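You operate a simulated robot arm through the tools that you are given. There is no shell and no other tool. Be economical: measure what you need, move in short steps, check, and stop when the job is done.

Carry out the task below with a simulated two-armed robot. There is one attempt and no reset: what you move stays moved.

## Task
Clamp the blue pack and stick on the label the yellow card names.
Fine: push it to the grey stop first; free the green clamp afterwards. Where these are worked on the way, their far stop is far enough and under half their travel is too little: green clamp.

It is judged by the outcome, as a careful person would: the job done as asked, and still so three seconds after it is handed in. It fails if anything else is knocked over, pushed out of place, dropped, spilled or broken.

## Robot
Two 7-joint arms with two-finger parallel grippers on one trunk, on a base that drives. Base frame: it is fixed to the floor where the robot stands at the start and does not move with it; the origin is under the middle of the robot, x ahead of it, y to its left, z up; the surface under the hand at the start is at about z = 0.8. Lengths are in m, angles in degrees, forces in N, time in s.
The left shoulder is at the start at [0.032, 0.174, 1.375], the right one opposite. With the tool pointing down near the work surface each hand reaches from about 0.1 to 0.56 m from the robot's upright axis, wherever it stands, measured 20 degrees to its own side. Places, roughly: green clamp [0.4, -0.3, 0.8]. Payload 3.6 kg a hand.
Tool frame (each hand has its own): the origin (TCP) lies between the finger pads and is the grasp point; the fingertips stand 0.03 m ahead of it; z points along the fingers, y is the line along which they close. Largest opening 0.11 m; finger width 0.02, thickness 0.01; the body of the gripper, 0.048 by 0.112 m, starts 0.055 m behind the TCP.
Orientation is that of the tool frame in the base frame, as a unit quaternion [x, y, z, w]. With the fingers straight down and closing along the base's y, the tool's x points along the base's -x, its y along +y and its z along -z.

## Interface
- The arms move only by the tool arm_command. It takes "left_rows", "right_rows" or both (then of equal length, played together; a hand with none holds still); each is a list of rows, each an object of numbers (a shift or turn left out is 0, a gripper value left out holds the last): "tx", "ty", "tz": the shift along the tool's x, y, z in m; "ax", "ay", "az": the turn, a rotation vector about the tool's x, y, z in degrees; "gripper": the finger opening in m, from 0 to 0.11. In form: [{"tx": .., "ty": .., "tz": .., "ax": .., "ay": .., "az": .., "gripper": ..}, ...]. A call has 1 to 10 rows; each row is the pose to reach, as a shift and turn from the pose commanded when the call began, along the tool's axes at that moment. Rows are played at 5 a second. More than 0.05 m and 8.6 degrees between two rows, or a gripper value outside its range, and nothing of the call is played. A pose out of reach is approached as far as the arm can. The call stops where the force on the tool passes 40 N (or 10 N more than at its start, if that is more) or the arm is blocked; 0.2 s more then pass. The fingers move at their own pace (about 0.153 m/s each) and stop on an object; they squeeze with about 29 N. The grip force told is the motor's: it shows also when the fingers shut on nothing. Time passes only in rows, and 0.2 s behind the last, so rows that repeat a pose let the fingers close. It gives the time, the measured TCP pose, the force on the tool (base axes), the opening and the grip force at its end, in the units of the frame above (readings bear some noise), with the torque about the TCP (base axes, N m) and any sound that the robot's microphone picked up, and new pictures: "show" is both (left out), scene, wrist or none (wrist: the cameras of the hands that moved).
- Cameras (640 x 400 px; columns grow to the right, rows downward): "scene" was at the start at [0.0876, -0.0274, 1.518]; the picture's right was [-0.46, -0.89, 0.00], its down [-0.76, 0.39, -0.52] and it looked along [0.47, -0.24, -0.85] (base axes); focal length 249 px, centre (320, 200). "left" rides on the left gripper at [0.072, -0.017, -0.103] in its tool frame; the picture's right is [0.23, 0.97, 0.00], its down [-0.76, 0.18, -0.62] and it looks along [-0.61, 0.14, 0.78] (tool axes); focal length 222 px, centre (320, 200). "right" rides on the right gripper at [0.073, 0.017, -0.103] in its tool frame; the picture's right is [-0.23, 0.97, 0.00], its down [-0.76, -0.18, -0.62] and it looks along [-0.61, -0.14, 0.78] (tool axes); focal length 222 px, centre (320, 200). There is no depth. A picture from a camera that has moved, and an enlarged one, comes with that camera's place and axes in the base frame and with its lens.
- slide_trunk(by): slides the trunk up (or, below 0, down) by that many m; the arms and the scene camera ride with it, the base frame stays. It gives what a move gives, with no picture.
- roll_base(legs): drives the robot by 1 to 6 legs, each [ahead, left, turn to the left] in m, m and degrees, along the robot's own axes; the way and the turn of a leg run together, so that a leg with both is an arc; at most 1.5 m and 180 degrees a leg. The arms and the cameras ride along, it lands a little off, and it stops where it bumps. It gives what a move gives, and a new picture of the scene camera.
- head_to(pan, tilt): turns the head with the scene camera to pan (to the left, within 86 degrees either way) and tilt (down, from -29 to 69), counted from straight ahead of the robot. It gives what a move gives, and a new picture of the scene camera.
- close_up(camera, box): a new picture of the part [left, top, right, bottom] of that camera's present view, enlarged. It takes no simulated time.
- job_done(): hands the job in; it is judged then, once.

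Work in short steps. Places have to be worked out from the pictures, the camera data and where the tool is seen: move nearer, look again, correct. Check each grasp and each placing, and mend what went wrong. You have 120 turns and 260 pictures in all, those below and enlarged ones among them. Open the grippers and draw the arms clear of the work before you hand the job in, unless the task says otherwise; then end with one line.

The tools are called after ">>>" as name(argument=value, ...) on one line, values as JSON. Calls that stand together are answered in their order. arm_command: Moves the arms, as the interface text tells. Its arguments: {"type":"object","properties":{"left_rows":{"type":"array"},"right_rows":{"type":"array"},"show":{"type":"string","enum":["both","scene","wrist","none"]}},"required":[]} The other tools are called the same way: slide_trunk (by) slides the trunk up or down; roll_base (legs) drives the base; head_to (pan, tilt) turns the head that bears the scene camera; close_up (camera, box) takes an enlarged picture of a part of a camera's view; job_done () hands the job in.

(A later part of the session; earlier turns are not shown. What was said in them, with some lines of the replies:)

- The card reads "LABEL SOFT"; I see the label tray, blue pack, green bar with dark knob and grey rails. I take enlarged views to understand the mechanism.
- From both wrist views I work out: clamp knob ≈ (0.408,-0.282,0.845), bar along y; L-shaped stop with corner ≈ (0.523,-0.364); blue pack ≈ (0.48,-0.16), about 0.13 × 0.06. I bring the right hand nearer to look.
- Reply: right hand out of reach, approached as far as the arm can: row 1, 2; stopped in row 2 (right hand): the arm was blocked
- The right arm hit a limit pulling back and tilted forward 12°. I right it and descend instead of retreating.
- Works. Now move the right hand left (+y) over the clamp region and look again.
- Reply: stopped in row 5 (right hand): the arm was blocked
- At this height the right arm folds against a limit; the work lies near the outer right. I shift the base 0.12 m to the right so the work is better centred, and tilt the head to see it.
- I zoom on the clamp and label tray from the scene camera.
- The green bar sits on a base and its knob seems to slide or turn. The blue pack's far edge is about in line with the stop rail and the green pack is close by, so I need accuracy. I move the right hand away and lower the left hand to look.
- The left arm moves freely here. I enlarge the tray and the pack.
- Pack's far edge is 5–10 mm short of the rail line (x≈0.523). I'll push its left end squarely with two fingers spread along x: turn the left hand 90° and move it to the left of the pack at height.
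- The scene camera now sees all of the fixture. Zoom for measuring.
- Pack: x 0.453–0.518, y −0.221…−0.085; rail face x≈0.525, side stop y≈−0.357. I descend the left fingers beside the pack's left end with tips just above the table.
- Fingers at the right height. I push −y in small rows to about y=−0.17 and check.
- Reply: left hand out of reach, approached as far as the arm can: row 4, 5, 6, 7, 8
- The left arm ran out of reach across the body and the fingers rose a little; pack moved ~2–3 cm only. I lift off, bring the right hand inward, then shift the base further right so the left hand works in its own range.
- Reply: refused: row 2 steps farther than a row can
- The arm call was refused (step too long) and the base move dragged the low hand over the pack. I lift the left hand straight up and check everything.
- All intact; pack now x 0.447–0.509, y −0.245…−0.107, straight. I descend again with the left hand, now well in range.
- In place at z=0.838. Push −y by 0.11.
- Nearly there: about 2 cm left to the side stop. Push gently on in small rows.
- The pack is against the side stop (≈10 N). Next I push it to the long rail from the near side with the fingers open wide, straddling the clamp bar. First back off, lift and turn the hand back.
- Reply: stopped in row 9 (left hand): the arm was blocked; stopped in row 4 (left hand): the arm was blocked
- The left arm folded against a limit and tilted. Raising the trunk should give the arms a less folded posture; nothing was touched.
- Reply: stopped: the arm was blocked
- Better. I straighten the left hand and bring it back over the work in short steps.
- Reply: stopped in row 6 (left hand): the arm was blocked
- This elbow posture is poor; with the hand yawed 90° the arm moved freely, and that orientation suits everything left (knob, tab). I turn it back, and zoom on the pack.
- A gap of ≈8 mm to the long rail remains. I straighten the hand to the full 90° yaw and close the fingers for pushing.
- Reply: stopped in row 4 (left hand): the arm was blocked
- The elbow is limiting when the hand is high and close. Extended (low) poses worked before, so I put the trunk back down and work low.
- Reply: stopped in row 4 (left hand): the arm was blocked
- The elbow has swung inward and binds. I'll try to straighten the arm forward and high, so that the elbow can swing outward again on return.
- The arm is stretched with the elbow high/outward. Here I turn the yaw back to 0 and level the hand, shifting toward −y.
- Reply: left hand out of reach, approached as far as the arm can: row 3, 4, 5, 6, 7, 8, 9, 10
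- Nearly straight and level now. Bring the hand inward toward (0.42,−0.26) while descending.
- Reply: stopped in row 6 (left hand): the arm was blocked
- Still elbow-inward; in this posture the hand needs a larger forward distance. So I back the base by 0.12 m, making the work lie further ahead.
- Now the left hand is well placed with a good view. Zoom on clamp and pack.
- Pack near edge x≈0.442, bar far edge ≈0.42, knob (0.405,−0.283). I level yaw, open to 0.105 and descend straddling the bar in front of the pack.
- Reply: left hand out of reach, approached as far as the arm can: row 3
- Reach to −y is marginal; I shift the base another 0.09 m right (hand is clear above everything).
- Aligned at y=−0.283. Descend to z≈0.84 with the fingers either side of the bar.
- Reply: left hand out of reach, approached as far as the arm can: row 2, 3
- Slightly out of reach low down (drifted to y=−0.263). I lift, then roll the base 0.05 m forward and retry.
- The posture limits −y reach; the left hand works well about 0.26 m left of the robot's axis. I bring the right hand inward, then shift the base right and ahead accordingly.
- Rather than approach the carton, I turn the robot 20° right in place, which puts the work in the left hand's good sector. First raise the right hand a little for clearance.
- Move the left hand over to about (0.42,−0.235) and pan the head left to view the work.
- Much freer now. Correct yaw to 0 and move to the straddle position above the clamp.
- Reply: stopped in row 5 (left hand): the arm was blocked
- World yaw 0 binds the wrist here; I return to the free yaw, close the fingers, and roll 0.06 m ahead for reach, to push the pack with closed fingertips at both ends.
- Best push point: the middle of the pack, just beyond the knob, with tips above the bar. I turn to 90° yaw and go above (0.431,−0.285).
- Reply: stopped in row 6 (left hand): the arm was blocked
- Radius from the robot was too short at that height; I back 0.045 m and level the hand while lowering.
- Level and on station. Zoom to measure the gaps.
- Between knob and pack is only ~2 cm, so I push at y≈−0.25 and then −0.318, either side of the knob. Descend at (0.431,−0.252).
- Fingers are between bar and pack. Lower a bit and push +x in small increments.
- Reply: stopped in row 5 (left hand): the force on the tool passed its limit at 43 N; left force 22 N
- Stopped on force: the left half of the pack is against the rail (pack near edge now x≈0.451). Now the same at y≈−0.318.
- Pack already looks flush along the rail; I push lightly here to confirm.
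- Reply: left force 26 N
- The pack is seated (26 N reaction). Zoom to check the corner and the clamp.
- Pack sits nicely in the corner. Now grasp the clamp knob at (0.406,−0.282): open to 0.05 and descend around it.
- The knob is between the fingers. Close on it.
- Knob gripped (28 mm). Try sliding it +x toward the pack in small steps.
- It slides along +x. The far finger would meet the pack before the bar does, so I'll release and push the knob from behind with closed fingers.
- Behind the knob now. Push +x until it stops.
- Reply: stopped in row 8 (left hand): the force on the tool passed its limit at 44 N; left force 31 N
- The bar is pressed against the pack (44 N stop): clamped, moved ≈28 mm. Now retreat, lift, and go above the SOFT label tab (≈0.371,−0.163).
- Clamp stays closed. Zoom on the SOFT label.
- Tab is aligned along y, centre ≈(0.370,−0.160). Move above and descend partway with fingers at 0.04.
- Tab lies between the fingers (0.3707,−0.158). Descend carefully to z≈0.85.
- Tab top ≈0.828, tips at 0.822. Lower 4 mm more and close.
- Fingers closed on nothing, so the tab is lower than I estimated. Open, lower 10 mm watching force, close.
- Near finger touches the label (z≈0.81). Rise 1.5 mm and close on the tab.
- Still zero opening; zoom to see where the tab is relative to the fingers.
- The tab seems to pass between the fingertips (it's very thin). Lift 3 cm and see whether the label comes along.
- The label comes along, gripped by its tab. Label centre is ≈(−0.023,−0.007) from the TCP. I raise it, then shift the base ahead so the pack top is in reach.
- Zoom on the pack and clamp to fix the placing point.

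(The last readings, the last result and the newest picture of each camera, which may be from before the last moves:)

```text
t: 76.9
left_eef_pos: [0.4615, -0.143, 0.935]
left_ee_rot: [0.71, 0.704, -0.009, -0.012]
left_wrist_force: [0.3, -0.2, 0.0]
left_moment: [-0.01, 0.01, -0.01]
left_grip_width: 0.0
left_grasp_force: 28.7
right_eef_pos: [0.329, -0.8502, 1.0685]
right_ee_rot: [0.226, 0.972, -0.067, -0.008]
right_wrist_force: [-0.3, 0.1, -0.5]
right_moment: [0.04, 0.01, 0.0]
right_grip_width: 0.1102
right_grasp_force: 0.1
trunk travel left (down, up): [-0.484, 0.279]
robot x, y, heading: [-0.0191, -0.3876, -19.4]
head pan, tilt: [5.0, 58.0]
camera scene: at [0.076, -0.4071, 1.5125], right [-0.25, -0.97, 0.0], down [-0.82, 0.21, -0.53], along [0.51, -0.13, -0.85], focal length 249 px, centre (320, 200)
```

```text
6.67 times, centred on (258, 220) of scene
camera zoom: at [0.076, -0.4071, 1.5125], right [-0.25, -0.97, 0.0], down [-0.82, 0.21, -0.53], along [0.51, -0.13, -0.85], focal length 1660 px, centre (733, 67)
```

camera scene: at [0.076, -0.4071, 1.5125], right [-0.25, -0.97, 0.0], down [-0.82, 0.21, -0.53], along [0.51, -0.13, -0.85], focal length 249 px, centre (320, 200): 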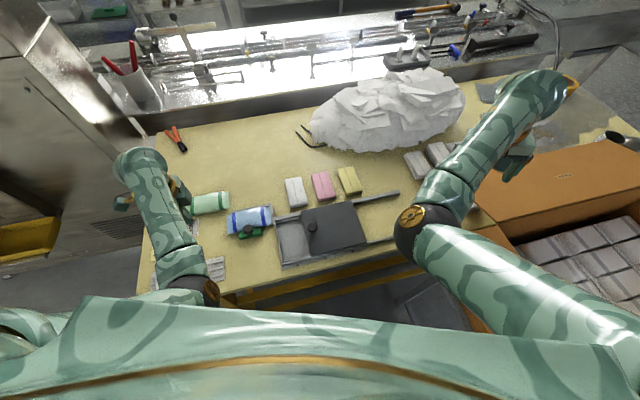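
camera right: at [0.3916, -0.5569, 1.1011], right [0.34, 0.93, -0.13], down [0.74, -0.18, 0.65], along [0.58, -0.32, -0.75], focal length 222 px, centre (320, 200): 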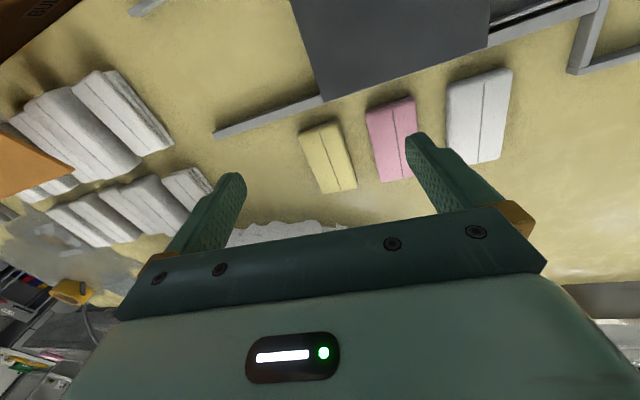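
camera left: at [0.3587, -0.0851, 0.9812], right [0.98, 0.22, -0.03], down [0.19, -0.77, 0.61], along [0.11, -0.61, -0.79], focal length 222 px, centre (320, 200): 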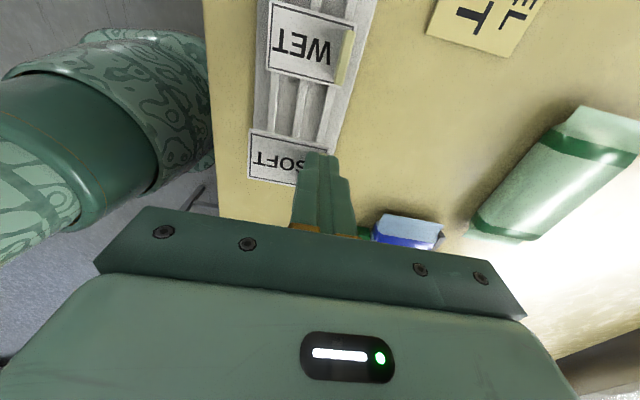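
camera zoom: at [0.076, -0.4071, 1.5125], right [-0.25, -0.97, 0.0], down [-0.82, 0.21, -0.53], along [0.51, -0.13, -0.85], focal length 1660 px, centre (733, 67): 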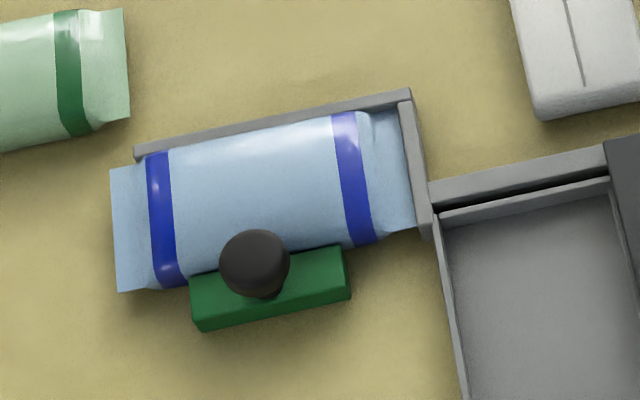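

Placing point: TCP ≈(0.503,−0.278), label over the middle of the pack, clear of the knob. Move there at height.

>>> arm_command(left_rows=[{"tx": -0.03, "ty": 0.01}, {"tx": -0.06, "ty": 0.02}, {"tx": -0.09, "ty": 0.03}, {"tx": -0.12, "ty": 0.042}, {"tx": -0.135, "ty": 0.042}], show="both")

```text
t: 78.1
left_eef_pos: [0.5022, -0.2789, 0.932]
left_ee_rot: [0.711, 0.703, -0.007, -0.011]
left_wrist_force: [-0.3, 0.3, 0.1]
left_moment: [0.03, 0.02, 0.04]
left_grip_width: 0.0002
left_grasp_force: 29.0
right_eef_pos: [0.3286, -0.851, 1.0694]
right_ee_rot: [0.226, 0.972, -0.068, -0.007]
right_wrist_force: [-0.5, -0.2, -0.2]
right_moment: [-0.01, 0.0, 0.03]
right_grip_width: 0.1101
right_grasp_force: 0.1
trunk travel left (down, up): [-0.484, 0.279]
robot x, y, heading: [-0.0165, -0.3883, -19.3]
head pan, tilt: [5.0, 58.0]
camera scene: at [0.0738, -0.4076, 1.5126], right [-0.25, -0.97, 0.0], down [-0.82, 0.21, -0.53], along [0.51, -0.13, -0.85], focal length 249 px, centre (320, 200)
camera left: at [0.4896, -0.2067, 1.0374], right [0.98, 0.22, -0.03], down [0.19, -0.77, 0.61], along [0.11, -0.6, -0.79], focal length 222 px, centre (320, 200)
```

scene: 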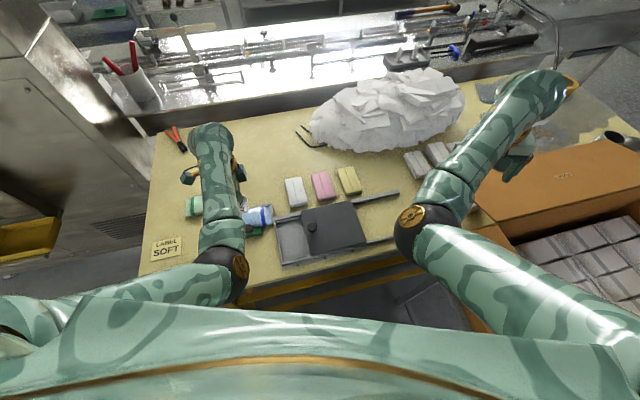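
left: 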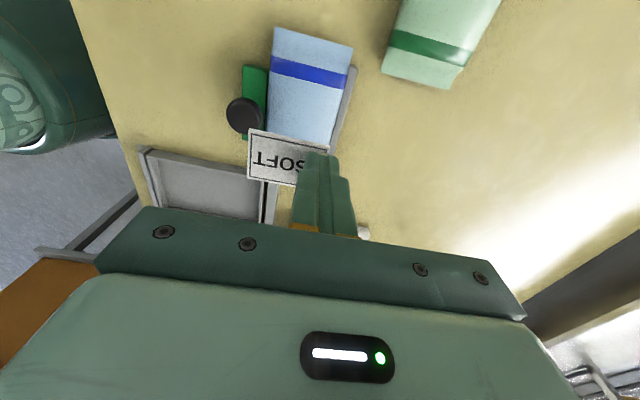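

Shift 5 mm further +x for knob clearance and descend toward the pack.

>>> arm_command(left_rows=[{"ty": 0.005, "tz": 0.02}, {"ty": 0.005, "tz": 0.04}, {"ty": 0.005, "tz": 0.055}], show="wrist")

>>> close_up(camera="left", box=[200, 60, 392, 210])

```text
t: 78.9
left_eef_pos: [0.5055, -0.2768, 0.8782]
left_ee_rot: [0.709, 0.705, -0.009, -0.012]
left_wrist_force: [0.2, -0.1, 0.0]
left_moment: [0.03, -0.01, -0.01]
left_grip_width: 0.0001
left_grasp_force: 28.8
right_eef_pos: [0.3283, -0.8503, 1.0695]
right_ee_rot: [0.226, 0.972, -0.067, -0.009]
right_wrist_force: [0.3, 0.8, 0.0]
right_moment: [0.01, 0.01, -0.02]
right_grip_width: 0.1098
right_grasp_force: 0.0
trunk travel left (down, up): [-0.484, 0.279]
robot x, y, heading: [-0.0183, -0.3869, -19.5]
head pan, tilt: [5.0, 58.0]
camera left: at [0.4936, -0.205, 0.9838], right [0.98, 0.22, -0.03], down [0.19, -0.77, 0.61], along [0.11, -0.6, -0.79], focal length 222 px, centre (320, 200)
```

left: 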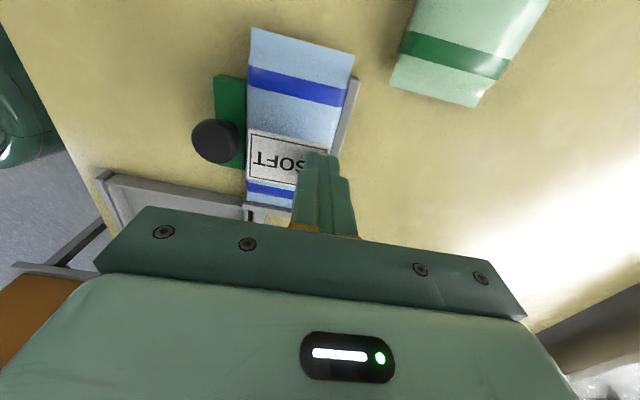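

```text
2.67 times, centred on (296, 135) of left
camera zoom: at [0.4936, -0.205, 0.9838], right [0.98, 0.22, -0.03], down [0.19, -0.77, 0.61], along [0.11, -0.6, -0.79], focal length 592 px, centre (384, 373)
```

zoom: 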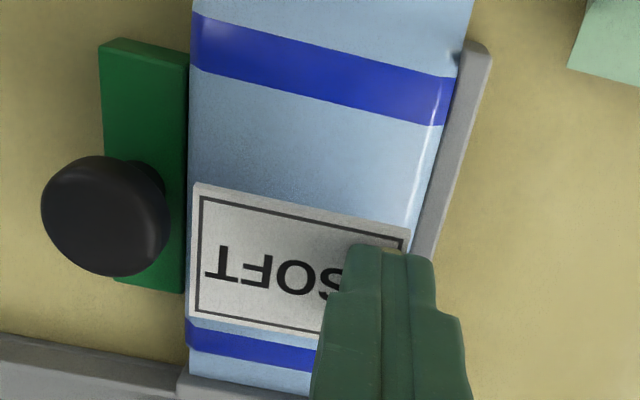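

Label is well over the pack. Descend in small steps until contact.

>>> arm_command(left_rows=[{"tz": 0.004, "ty": 0.002}, {"tz": 0.008, "ty": 0.002}, {"tz": 0.012, "ty": 0.002}, {"tz": 0.015, "ty": 0.002}], show="none")

```text
t: 79.9
left_eef_pos: [0.5074, -0.2778, 0.8634]
left_ee_rot: [0.71, 0.704, -0.008, -0.013]
left_wrist_force: [0.5, -0.1, 0.4]
left_moment: [0.01, -0.02, -0.01]
left_grip_width: 0.0
left_grasp_force: 28.7
right_eef_pos: [0.3276, -0.8505, 1.0685]
right_ee_rot: [0.226, 0.972, -0.066, -0.009]
right_wrist_force: [1.1, -0.7, 0.2]
right_moment: [0.01, 0.0, 0.01]
right_grip_width: 0.1099
right_grasp_force: 0.0
trunk travel left (down, up): [-0.484, 0.279]
robot x, y, heading: [-0.0166, -0.3868, -19.4]
head pan, tilt: [5.0, 58.0]
```

No contact yet at 0.863; keep going down in small steps.

>>> arm_command(left_rows=[{"tz": 0.003}, {"tz": 0.006}, {"tz": 0.009}, {"tz": 0.011}], show="wrist")

```text
t: 80.9
left_eef_pos: [0.5075, -0.2789, 0.8541]
left_ee_rot: [0.71, 0.704, -0.006, -0.009]
left_wrist_force: [0.1, 0.9, 20.3]
left_moment: [-0.06, 0.02, -0.01]
left_grip_width: 0.0
left_grasp_force: 28.6
right_eef_pos: [0.3268, -0.8519, 1.0704]
right_ee_rot: [0.226, 0.972, -0.066, -0.008]
right_wrist_force: [0.1, -0.3, 0.2]
right_moment: [-0.03, 0.03, 0.01]
right_grip_width: 0.11
right_grasp_force: 0.0
trunk travel left (down, up): [-0.484, 0.279]
robot x, y, heading: [-0.016, -0.3887, -19.4]
head pan, tilt: [5.0, 58.0]
camera left: at [0.4948, -0.2058, 0.9593], right [0.98, 0.22, -0.02], down [0.19, -0.77, 0.62], along [0.12, -0.6, -0.79], focal length 222 px, centre (320, 200)
```

left: 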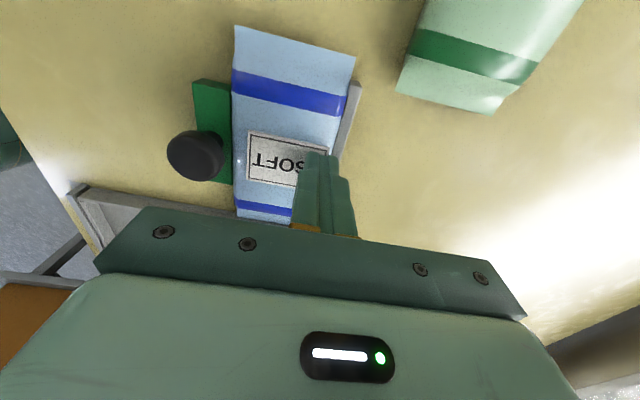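

Pressed on at 20 N. Hold a moment, then open and lift a little.

>>> arm_command(left_rows=[{"tz": 0.001}, {"tz": 0.0}, {"tz": -0.001, "gripper": 0.025}, {"tz": -0.001, "gripper": 0.025}, {"tz": -0.015}, {"tz": -0.04}, {"tz": -0.06}], show="wrist")

>>> close_up(camera="left", box=[200, 60, 392, 210])

```text
t: 82.5
left_eef_pos: [0.5068, -0.2794, 0.9107]
left_ee_rot: [0.71, 0.704, -0.008, -0.011]
left_wrist_force: [0.4, -0.3, 0.6]
left_moment: [-0.01, 0.0, 0.02]
left_grip_width: 0.0252
left_grasp_force: 0.0
right_eef_pos: [0.3278, -0.851, 1.0693]
right_ee_rot: [0.226, 0.972, -0.068, -0.008]
right_wrist_force: [0.3, -0.7, -0.4]
right_moment: [0.02, -0.03, 0.02]
right_grip_width: 0.1101
right_grasp_force: 0.0
trunk travel left (down, up): [-0.484, 0.279]
robot x, y, heading: [-0.0176, -0.3853, -19.0]
head pan, tilt: [5.0, 58.0]
camera left: at [0.4949, -0.2073, 1.0164], right [0.98, 0.22, -0.03], down [0.19, -0.77, 0.61], along [0.11, -0.6, -0.79], focal length 222 px, centre (320, 200)
```

left: 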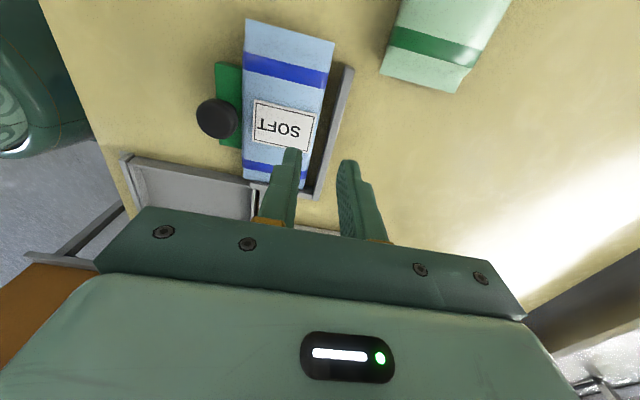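

```text
2.67 times, centred on (296, 135) of left
camera zoom: at [0.4949, -0.2073, 1.0164], right [0.98, 0.22, -0.03], down [0.19, -0.77, 0.61], along [0.11, -0.6, -0.79], focal length 592 px, centre (384, 373)
```

zoom: 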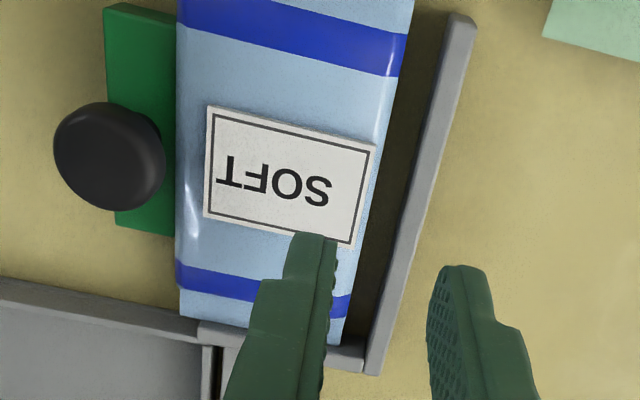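

The SOFT label is on the pack, but opening the fingers dragged the pack (and clamp) ~1 cm back from the rail. I'll re-clamp by pushing the knob fully again. First rise and move the base back for that pose.

>>> arm_command(left_rows=[{"tz": -0.02, "gripper": 0.0}, {"tz": -0.035}], show="none")

>>> roll_base(legs=[[-0.08, -0.04, 0]])

>>> close_up(camera="scene", box=[180, 165, 308, 245])

```text
t: 83.1
left_eef_pos: [0.5099, -0.2801, 0.9479]
left_ee_rot: [0.71, 0.704, -0.008, -0.012]
left_wrist_force: [-0.5, 0.0, -0.4]
left_moment: [-0.01, 0.02, 0.02]
left_grip_width: 0.0
left_grasp_force: 29.1
right_eef_pos: [0.3289, -0.8516, 1.0694]
right_ee_rot: [0.226, 0.972, -0.067, -0.008]
right_wrist_force: [-0.6, -0.1, -0.1]
right_moment: [0.02, 0.02, -0.02]
right_grip_width: 0.1098
right_grasp_force: 0.0
trunk travel left (down, up): [-0.484, 0.279]
robot x, y, heading: [-0.0198, -0.3831, -19.3]
head pan, tilt: [5.0, 58.0]
```

```text
t: 84.2
left_eef_pos: [0.4165, -0.2927, 0.948]
left_ee_rot: [0.71, 0.704, -0.007, -0.011]
left_wrist_force: [-0.2, -0.4, 1.0]
left_moment: [-0.01, -0.02, 0.01]
left_grip_width: 0.0001
left_grasp_force: 28.4
right_eef_pos: [0.235, -0.8624, 1.0692]
right_ee_rot: [0.227, 0.972, -0.066, -0.008]
right_wrist_force: [-0.7, 0.7, 0.4]
right_moment: [0.01, -0.04, 0.02]
right_grip_width: 0.1099
right_grasp_force: 0.1
trunk travel left (down, up): [-0.484, 0.279]
robot x, y, heading: [-0.1101, -0.3962, -19.3]
head pan, tilt: [5.0, 58.0]
camera scene: at [-0.019, -0.4183, 1.5127], right [-0.25, -0.97, 0.0], down [-0.82, 0.21, -0.53], along [0.51, -0.13, -0.85], focal length 249 px, centre (320, 200)
```

scene: 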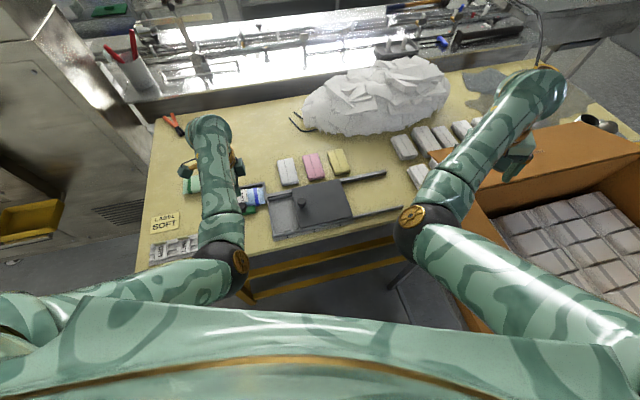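

```text
5.00 times, centred on (244, 205) of scene
camera zoom: at [-0.019, -0.4183, 1.5127], right [-0.25, -0.97, 0.0], down [-0.82, 0.21, -0.53], along [0.51, -0.13, -0.85], focal length 1245 px, centre (700, 175)
```

zoom: 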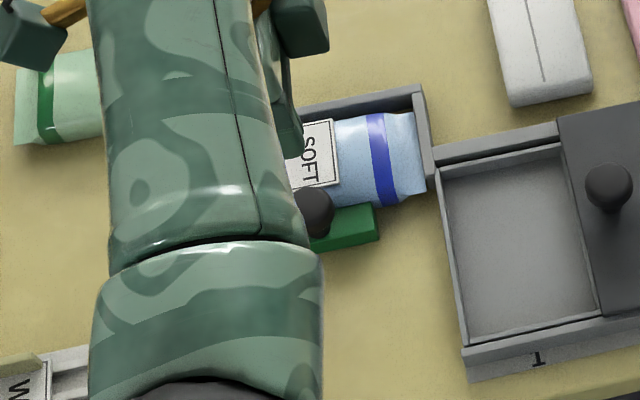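

Move behind the knob and descend.

>>> arm_command(left_rows=[{"ty": -0.02, "tx": 0.006}, {"ty": -0.036, "tx": 0.011}, {"ty": -0.036, "tx": 0.011, "tz": 0.04}, {"ty": -0.036, "tx": 0.011, "tz": 0.08}, {"ty": -0.036, "tx": 0.011, "tz": 0.1}], show="wrist")

```text
t: 85.4
left_eef_pos: [0.3787, -0.2825, 0.8493]
left_ee_rot: [0.711, 0.703, -0.009, -0.012]
left_wrist_force: [0.8, -1.2, 0.0]
left_moment: [0.0, 0.04, -0.03]
left_grip_width: 0.0
left_grasp_force: 28.6
right_eef_pos: [0.2347, -0.8621, 1.0689]
right_ee_rot: [0.227, 0.972, -0.068, -0.008]
right_wrist_force: [0.0, 0.4, -0.1]
right_moment: [-0.04, 0.02, -0.03]
right_grip_width: 0.1101
right_grasp_force: 0.1
trunk travel left (down, up): [-0.484, 0.279]
robot x, y, heading: [-0.1095, -0.3983, -19.5]
head pan, tilt: [5.0, 58.0]
camera left: at [0.3659, -0.2108, 0.9533], right [0.98, 0.21, -0.03], down [0.19, -0.77, 0.62], along [0.11, -0.61, -0.79], focal length 222 px, centre (320, 200)
```

left: 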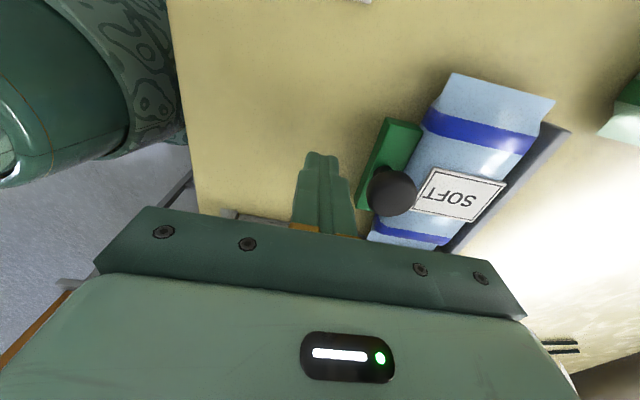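

Behind the knob, label clearly stuck on. Push +x again until the stop.

>>> arm_command(left_rows=[{"ty": 0.01}, {"ty": 0.018}, {"ty": 0.024}, {"ty": 0.03}, {"ty": 0.035}, {"ty": 0.04}, {"ty": 0.044}, {"ty": 0.048}], show="wrist")

>>> close_up(camera="left", box=[280, 50, 540, 250])

```text
t: 87.0
left_eef_pos: [0.4127, -0.2818, 0.8471]
left_ee_rot: [0.713, 0.701, -0.012, -0.017]
left_wrist_force: [-22.2, 0.9, 20.4]
left_moment: [-0.03, -0.17, -0.04]
left_grip_width: 0.0
left_grasp_force: 29.5
right_eef_pos: [0.2311, -0.8627, 1.0711]
right_ee_rot: [0.227, 0.972, -0.066, -0.006]
right_wrist_force: [-0.6, -0.6, -0.1]
right_moment: [0.02, 0.01, 0.04]
right_grip_width: 0.1099
right_grasp_force: 0.1
trunk travel left (down, up): [-0.484, 0.279]
robot x, y, heading: [-0.1118, -0.3955, -19.3]
head pan, tilt: [5.0, 58.0]
stopped in row 7 (left hand): the force on the tool passed its limit at 43 N (the readings are from after the stop); the commanded pose is now the measured one
camera left: at [0.4016, -0.2092, 0.9528], right [0.98, 0.21, -0.04], down [0.19, -0.77, 0.61], along [0.1, -0.6, -0.79], focal length 222 px, centre (320, 200)
```

left: 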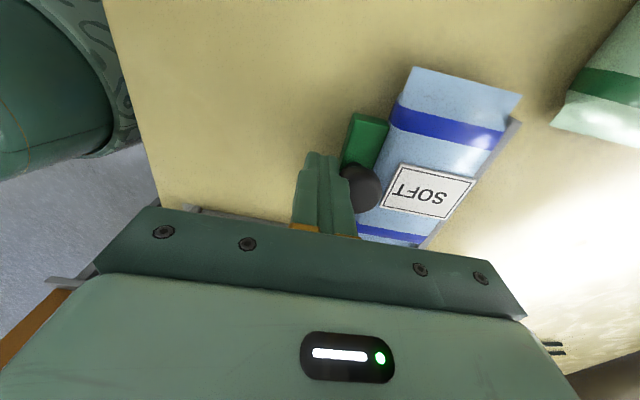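

```text
2.00 times, centred on (410, 150) of left
camera zoom: at [0.4016, -0.2092, 0.9528], right [0.98, 0.21, -0.04], down [0.19, -0.77, 0.61], along [0.1, -0.6, -0.79], focal length 444 px, centre (140, 300)
```

zoom: 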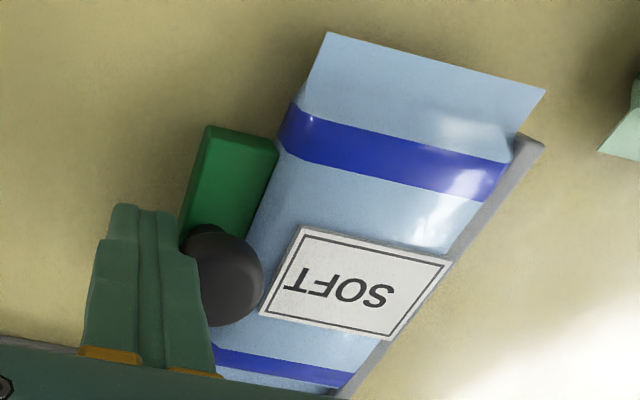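

Pack is back against the rail and clamped. Now free the clamp: grip the knob high (tips above the pack top at ≈0.82) and draw it back.

>>> arm_command(left_rows=[{"ty": -0.01}, {"ty": -0.01, "tz": -0.04}, {"ty": -0.01, "tz": -0.075}, {"ty": 0.01, "tz": -0.075, "gripper": 0.05}, {"ty": 0.024, "tz": -0.075}, {"ty": 0.024, "tz": -0.05}], show="wrist")

>>> close_up(camera="left", box=[220, 50, 480, 250])

```text
t: 88.4
left_eef_pos: [0.4427, -0.2823, 0.8955]
left_ee_rot: [0.711, 0.702, -0.013, -0.016]
left_wrist_force: [0.3, 0.2, -0.7]
left_moment: [0.01, 0.0, 0.02]
left_grip_width: 0.05
left_grasp_force: 0.0
right_eef_pos: [0.2341, -0.8616, 1.0694]
right_ee_rot: [0.227, 0.972, -0.067, -0.008]
right_wrist_force: [-0.7, -0.2, 0.0]
right_moment: [-0.01, -0.02, -0.05]
right_grip_width: 0.1101
right_grasp_force: 0.0
trunk travel left (down, up): [-0.484, 0.279]
robot x, y, heading: [-0.1132, -0.3982, -19.3]
head pan, tilt: [5.0, 58.0]
camera left: at [0.4326, -0.209, 1.0006], right [0.98, 0.21, -0.04], down [0.19, -0.77, 0.61], along [0.1, -0.6, -0.79], focal length 222 px, centre (320, 200)
```

left: 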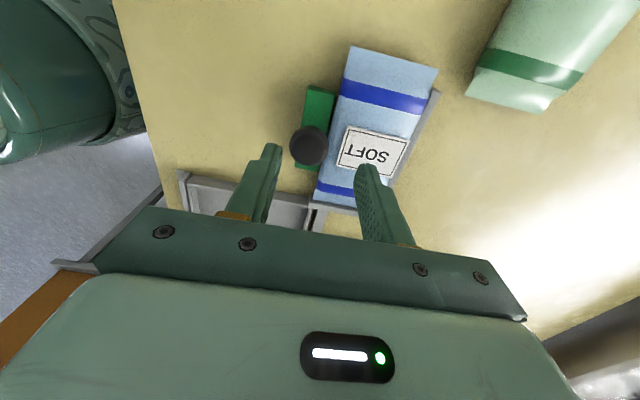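

```text
2.00 times, centred on (350, 150) of left
camera zoom: at [0.4326, -0.209, 1.0006], right [0.98, 0.21, -0.04], down [0.19, -0.77, 0.61], along [0.1, -0.6, -0.79], focal length 444 px, centre (260, 300)
```

zoom: 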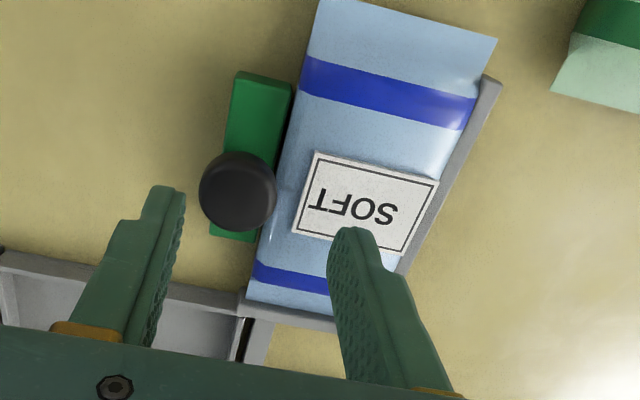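

Knob at (0.433,−0.279). Align, descend to z≈0.864 and close.

>>> arm_command(left_rows=[{"ty": -0.009, "tx": 0.002}, {"ty": -0.009, "tx": 0.002, "tz": 0.015}, {"ty": -0.009, "tx": 0.002, "tz": 0.031}, {"ty": -0.009, "tx": 0.002, "tz": 0.031, "gripper": 0.0}, {"ty": -0.009, "tx": 0.002, "tz": 0.031, "gripper": 0.0}, {"ty": -0.009, "tx": 0.002, "tz": 0.031}], show="wrist")

```text
t: 89.8
left_eef_pos: [0.4308, -0.2799, 0.8645]
left_ee_rot: [0.712, 0.702, -0.012, -0.016]
left_wrist_force: [0.3, -0.6, 0.1]
left_moment: [0.01, -0.54, 0.17]
left_grip_width: 0.0282
left_grasp_force: 44.6
right_eef_pos: [0.2356, -0.8633, 1.0691]
right_ee_rot: [0.227, 0.972, -0.067, -0.009]
right_wrist_force: [-0.8, 0.3, -0.1]
right_moment: [-0.01, 0.02, 0.0]
right_grip_width: 0.1102
right_grasp_force: 0.1
trunk travel left (down, up): [-0.484, 0.279]
robot x, y, heading: [-0.113, -0.3984, -19.5]
head pan, tilt: [5.0, 58.0]
camera left: at [0.4201, -0.208, 0.9698], right [0.98, 0.21, -0.04], down [0.19, -0.77, 0.61], along [0.1, -0.6, -0.79], focal length 222 px, centre (320, 200)
```

left: 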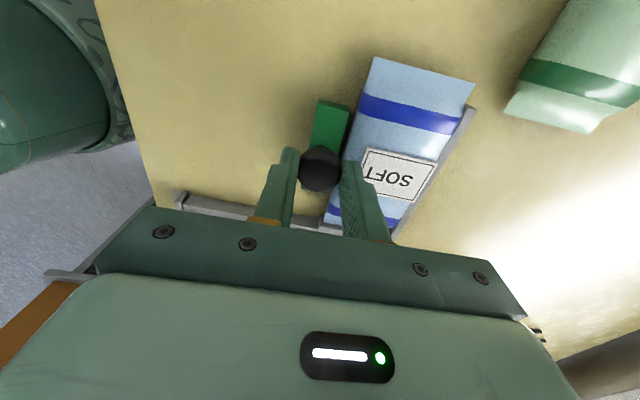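

Gripped. Draw the knob back −x to its near stop.

>>> arm_command(left_rows=[{"ty": -0.005}, {"ty": -0.01}, {"ty": -0.015}, {"ty": -0.02}, {"ty": -0.024}, {"ty": -0.026}], show="wrist")

```text
t: 91.2
left_eef_pos: [0.4068, -0.2808, 0.8647]
left_ee_rot: [0.712, 0.702, -0.012, -0.015]
left_wrist_force: [11.2, -5.5, -0.5]
left_moment: [0.36, -0.74, 0.15]
left_grip_width: 0.0281
left_grasp_force: 45.4
right_eef_pos: [0.2361, -0.8636, 1.0688]
right_ee_rot: [0.226, 0.972, -0.067, -0.008]
right_wrist_force: [0.3, -0.1, -0.5]
right_moment: [-0.02, -0.02, 0.01]
right_grip_width: 0.1097
right_grasp_force: 0.1
trunk travel left (down, up): [-0.484, 0.279]
robot x, y, heading: [-0.1081, -0.3993, -19.6]
head pan, tilt: [5.0, 58.0]
camera left: at [0.3966, -0.2078, 0.9698], right [0.98, 0.21, -0.04], down [0.19, -0.77, 0.61], along [0.1, -0.61, -0.79], focal length 222 px, centre (320, 200)
```

left: 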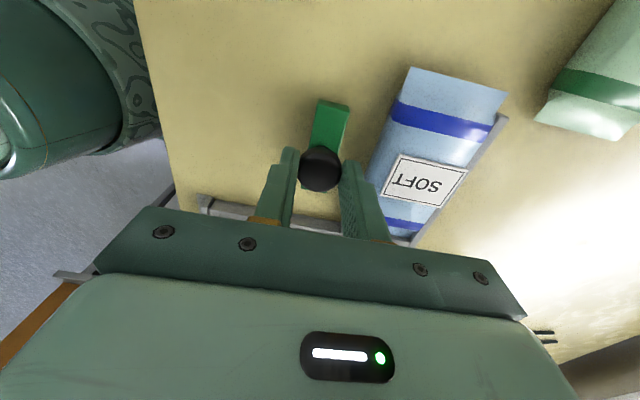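

The clamp is back at its start (11 N against the near stop). Release, opening slowly, and lift away.

>>> arm_command(left_rows=[{"gripper": 0.035}, {"gripper": 0.045}, {"gripper": 0.045}, {"tz": -0.04}, {"tz": -0.08}, {"tz": -0.11, "tx": 0.03}, {"tz": -0.11, "tx": 0.07}, {"tz": -0.11, "tx": 0.11}, {"tz": -0.11, "tx": 0.15}, {"tz": -0.11, "tx": 0.19}], show="both")

>>> close_up(camera="scene", box=[180, 165, 308, 245])

```text
t: 93.4
left_eef_pos: [0.412, -0.0925, 0.973]
left_ee_rot: [0.712, 0.702, -0.013, -0.016]
left_wrist_force: [-0.2, 1.2, 0.9]
left_moment: [0.02, -0.01, -0.01]
left_grip_width: 0.045
left_grasp_force: 0.0
right_eef_pos: [0.2351, -0.8625, 1.0703]
right_ee_rot: [0.226, 0.972, -0.066, -0.008]
right_wrist_force: [0.2, -0.5, -0.2]
right_moment: [0.01, 0.01, 0.02]
right_grip_width: 0.11
right_grasp_force: 0.1
trunk travel left (down, up): [-0.484, 0.279]
robot x, y, heading: [-0.1101, -0.3917, -19.3]
head pan, tilt: [5.0, 58.0]
camera scene: at [-0.0178, -0.4169, 1.5126], right [-0.25, -0.97, 0.0], down [-0.82, 0.21, -0.53], along [0.51, -0.13, -0.85], focal length 249 px, centre (320, 200)
camera left: at [0.4017, -0.0197, 1.079], right [0.98, 0.21, -0.04], down [0.19, -0.77, 0.61], along [0.1, -0.61, -0.79], focal length 222 px, centre (320, 200)
```

scene: 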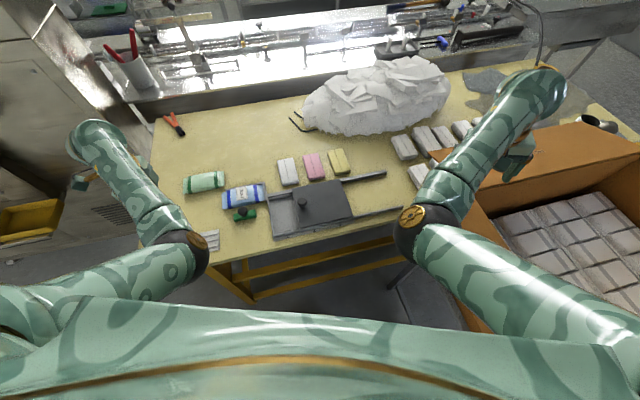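
left: 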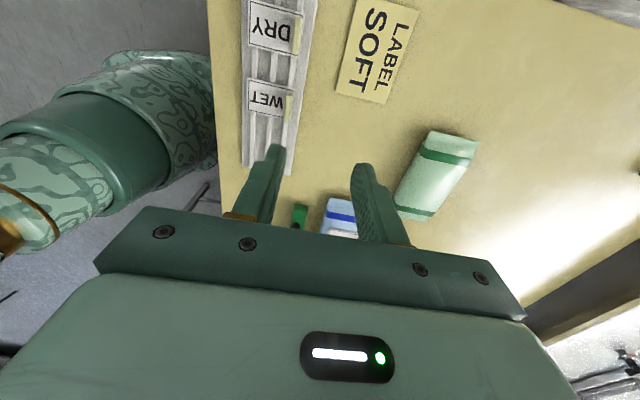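

```text
5.00 times, centred on (244, 205) of scene
camera zoom: at [-0.0178, -0.4169, 1.5126], right [-0.25, -0.97, 0.0], down [-0.82, 0.21, -0.53], along [0.51, -0.13, -0.85], focal length 1245 px, centre (700, 175)
```

zoom: 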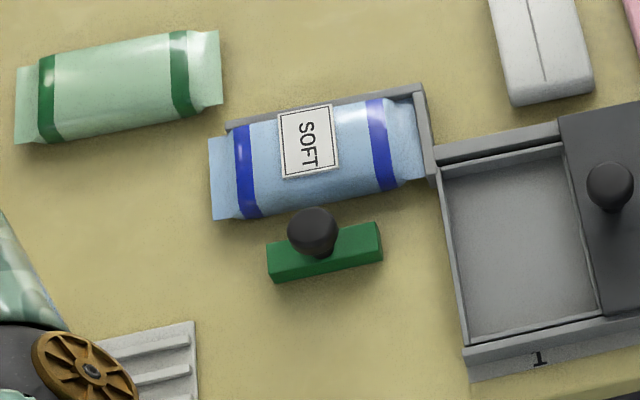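

Pack sits in the stop with the SOFT label stuck on and the clamp free. Open the left gripper fully and draw it farther away.

>>> arm_command(left_rows=[{"tx": 0.03, "tz": -0.02, "gripper": 0.1}, {"tx": 0.06, "tz": -0.04}, {"tx": 0.09, "tz": -0.05}, {"tx": 0.1, "tz": -0.05}], show="scene")

>>> close_up(camera="scene", box=[130, 155, 322, 275])

```text
t: 94.4
left_eef_pos: [0.4167, 0.0111, 1.0256]
left_ee_rot: [0.713, 0.701, -0.013, -0.016]
left_wrist_force: [0.0, 1.1, -0.2]
left_moment: [0.02, -0.01, 0.0]
left_grip_width: 0.1
left_grasp_force: 0.0
right_eef_pos: [0.2349, -0.8614, 1.0693]
right_ee_rot: [0.226, 0.972, -0.067, -0.008]
right_wrist_force: [0.1, 0.7, 0.1]
right_moment: [-0.04, 0.02, 0.01]
right_grip_width: 0.1103
right_grasp_force: 0.1
trunk travel left (down, up): [-0.484, 0.279]
robot x, y, heading: [-0.1109, -0.3988, -19.3]
head pan, tilt: [5.0, 58.0]
camera scene: at [-0.0179, -0.418, 1.5126], right [-0.25, -0.97, 0.0], down [-0.82, 0.21, -0.53], along [0.51, -0.13, -0.85], focal length 249 px, centre (320, 200)
```

scene: 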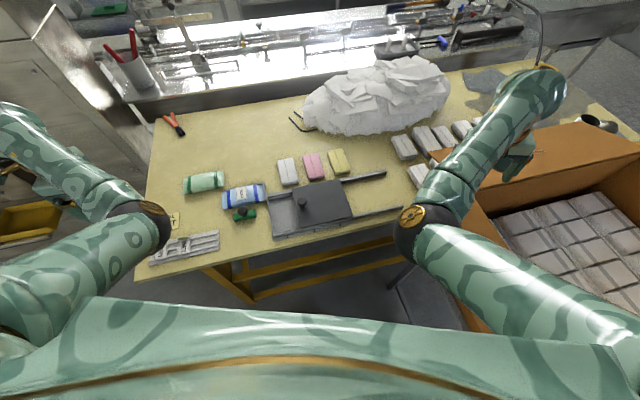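

```text
3.33 times, centred on (226, 215) of scene
camera zoom: at [-0.0179, -0.418, 1.5126], right [-0.25, -0.97, 0.0], down [-0.82, 0.21, -0.53], along [0.51, -0.13, -0.85], focal length 830 px, centre (633, 150)
```

zoom: 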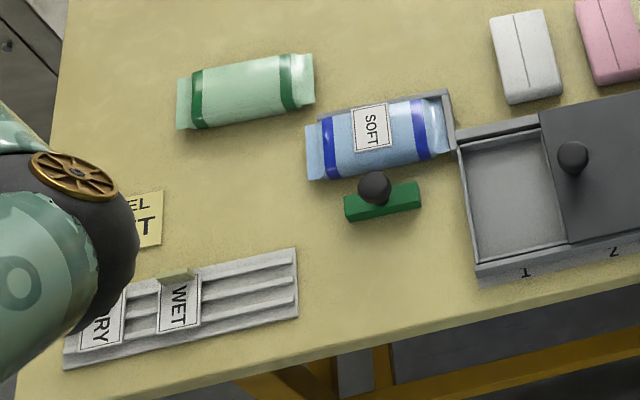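

Everything is in order: pack at the stop, SOFT label on, clamp freed, arms clear. I hand it in.

>>> job_done()

```text
The job is handed in.
```

The blue pack is against the grey stop with the SOFT label stuck on top. It was clamped for labelling, and the green clamp is now free; releasing the label had pulled the pack about 1 cm off the stop, so I pushed the clamp home again before freeing it.
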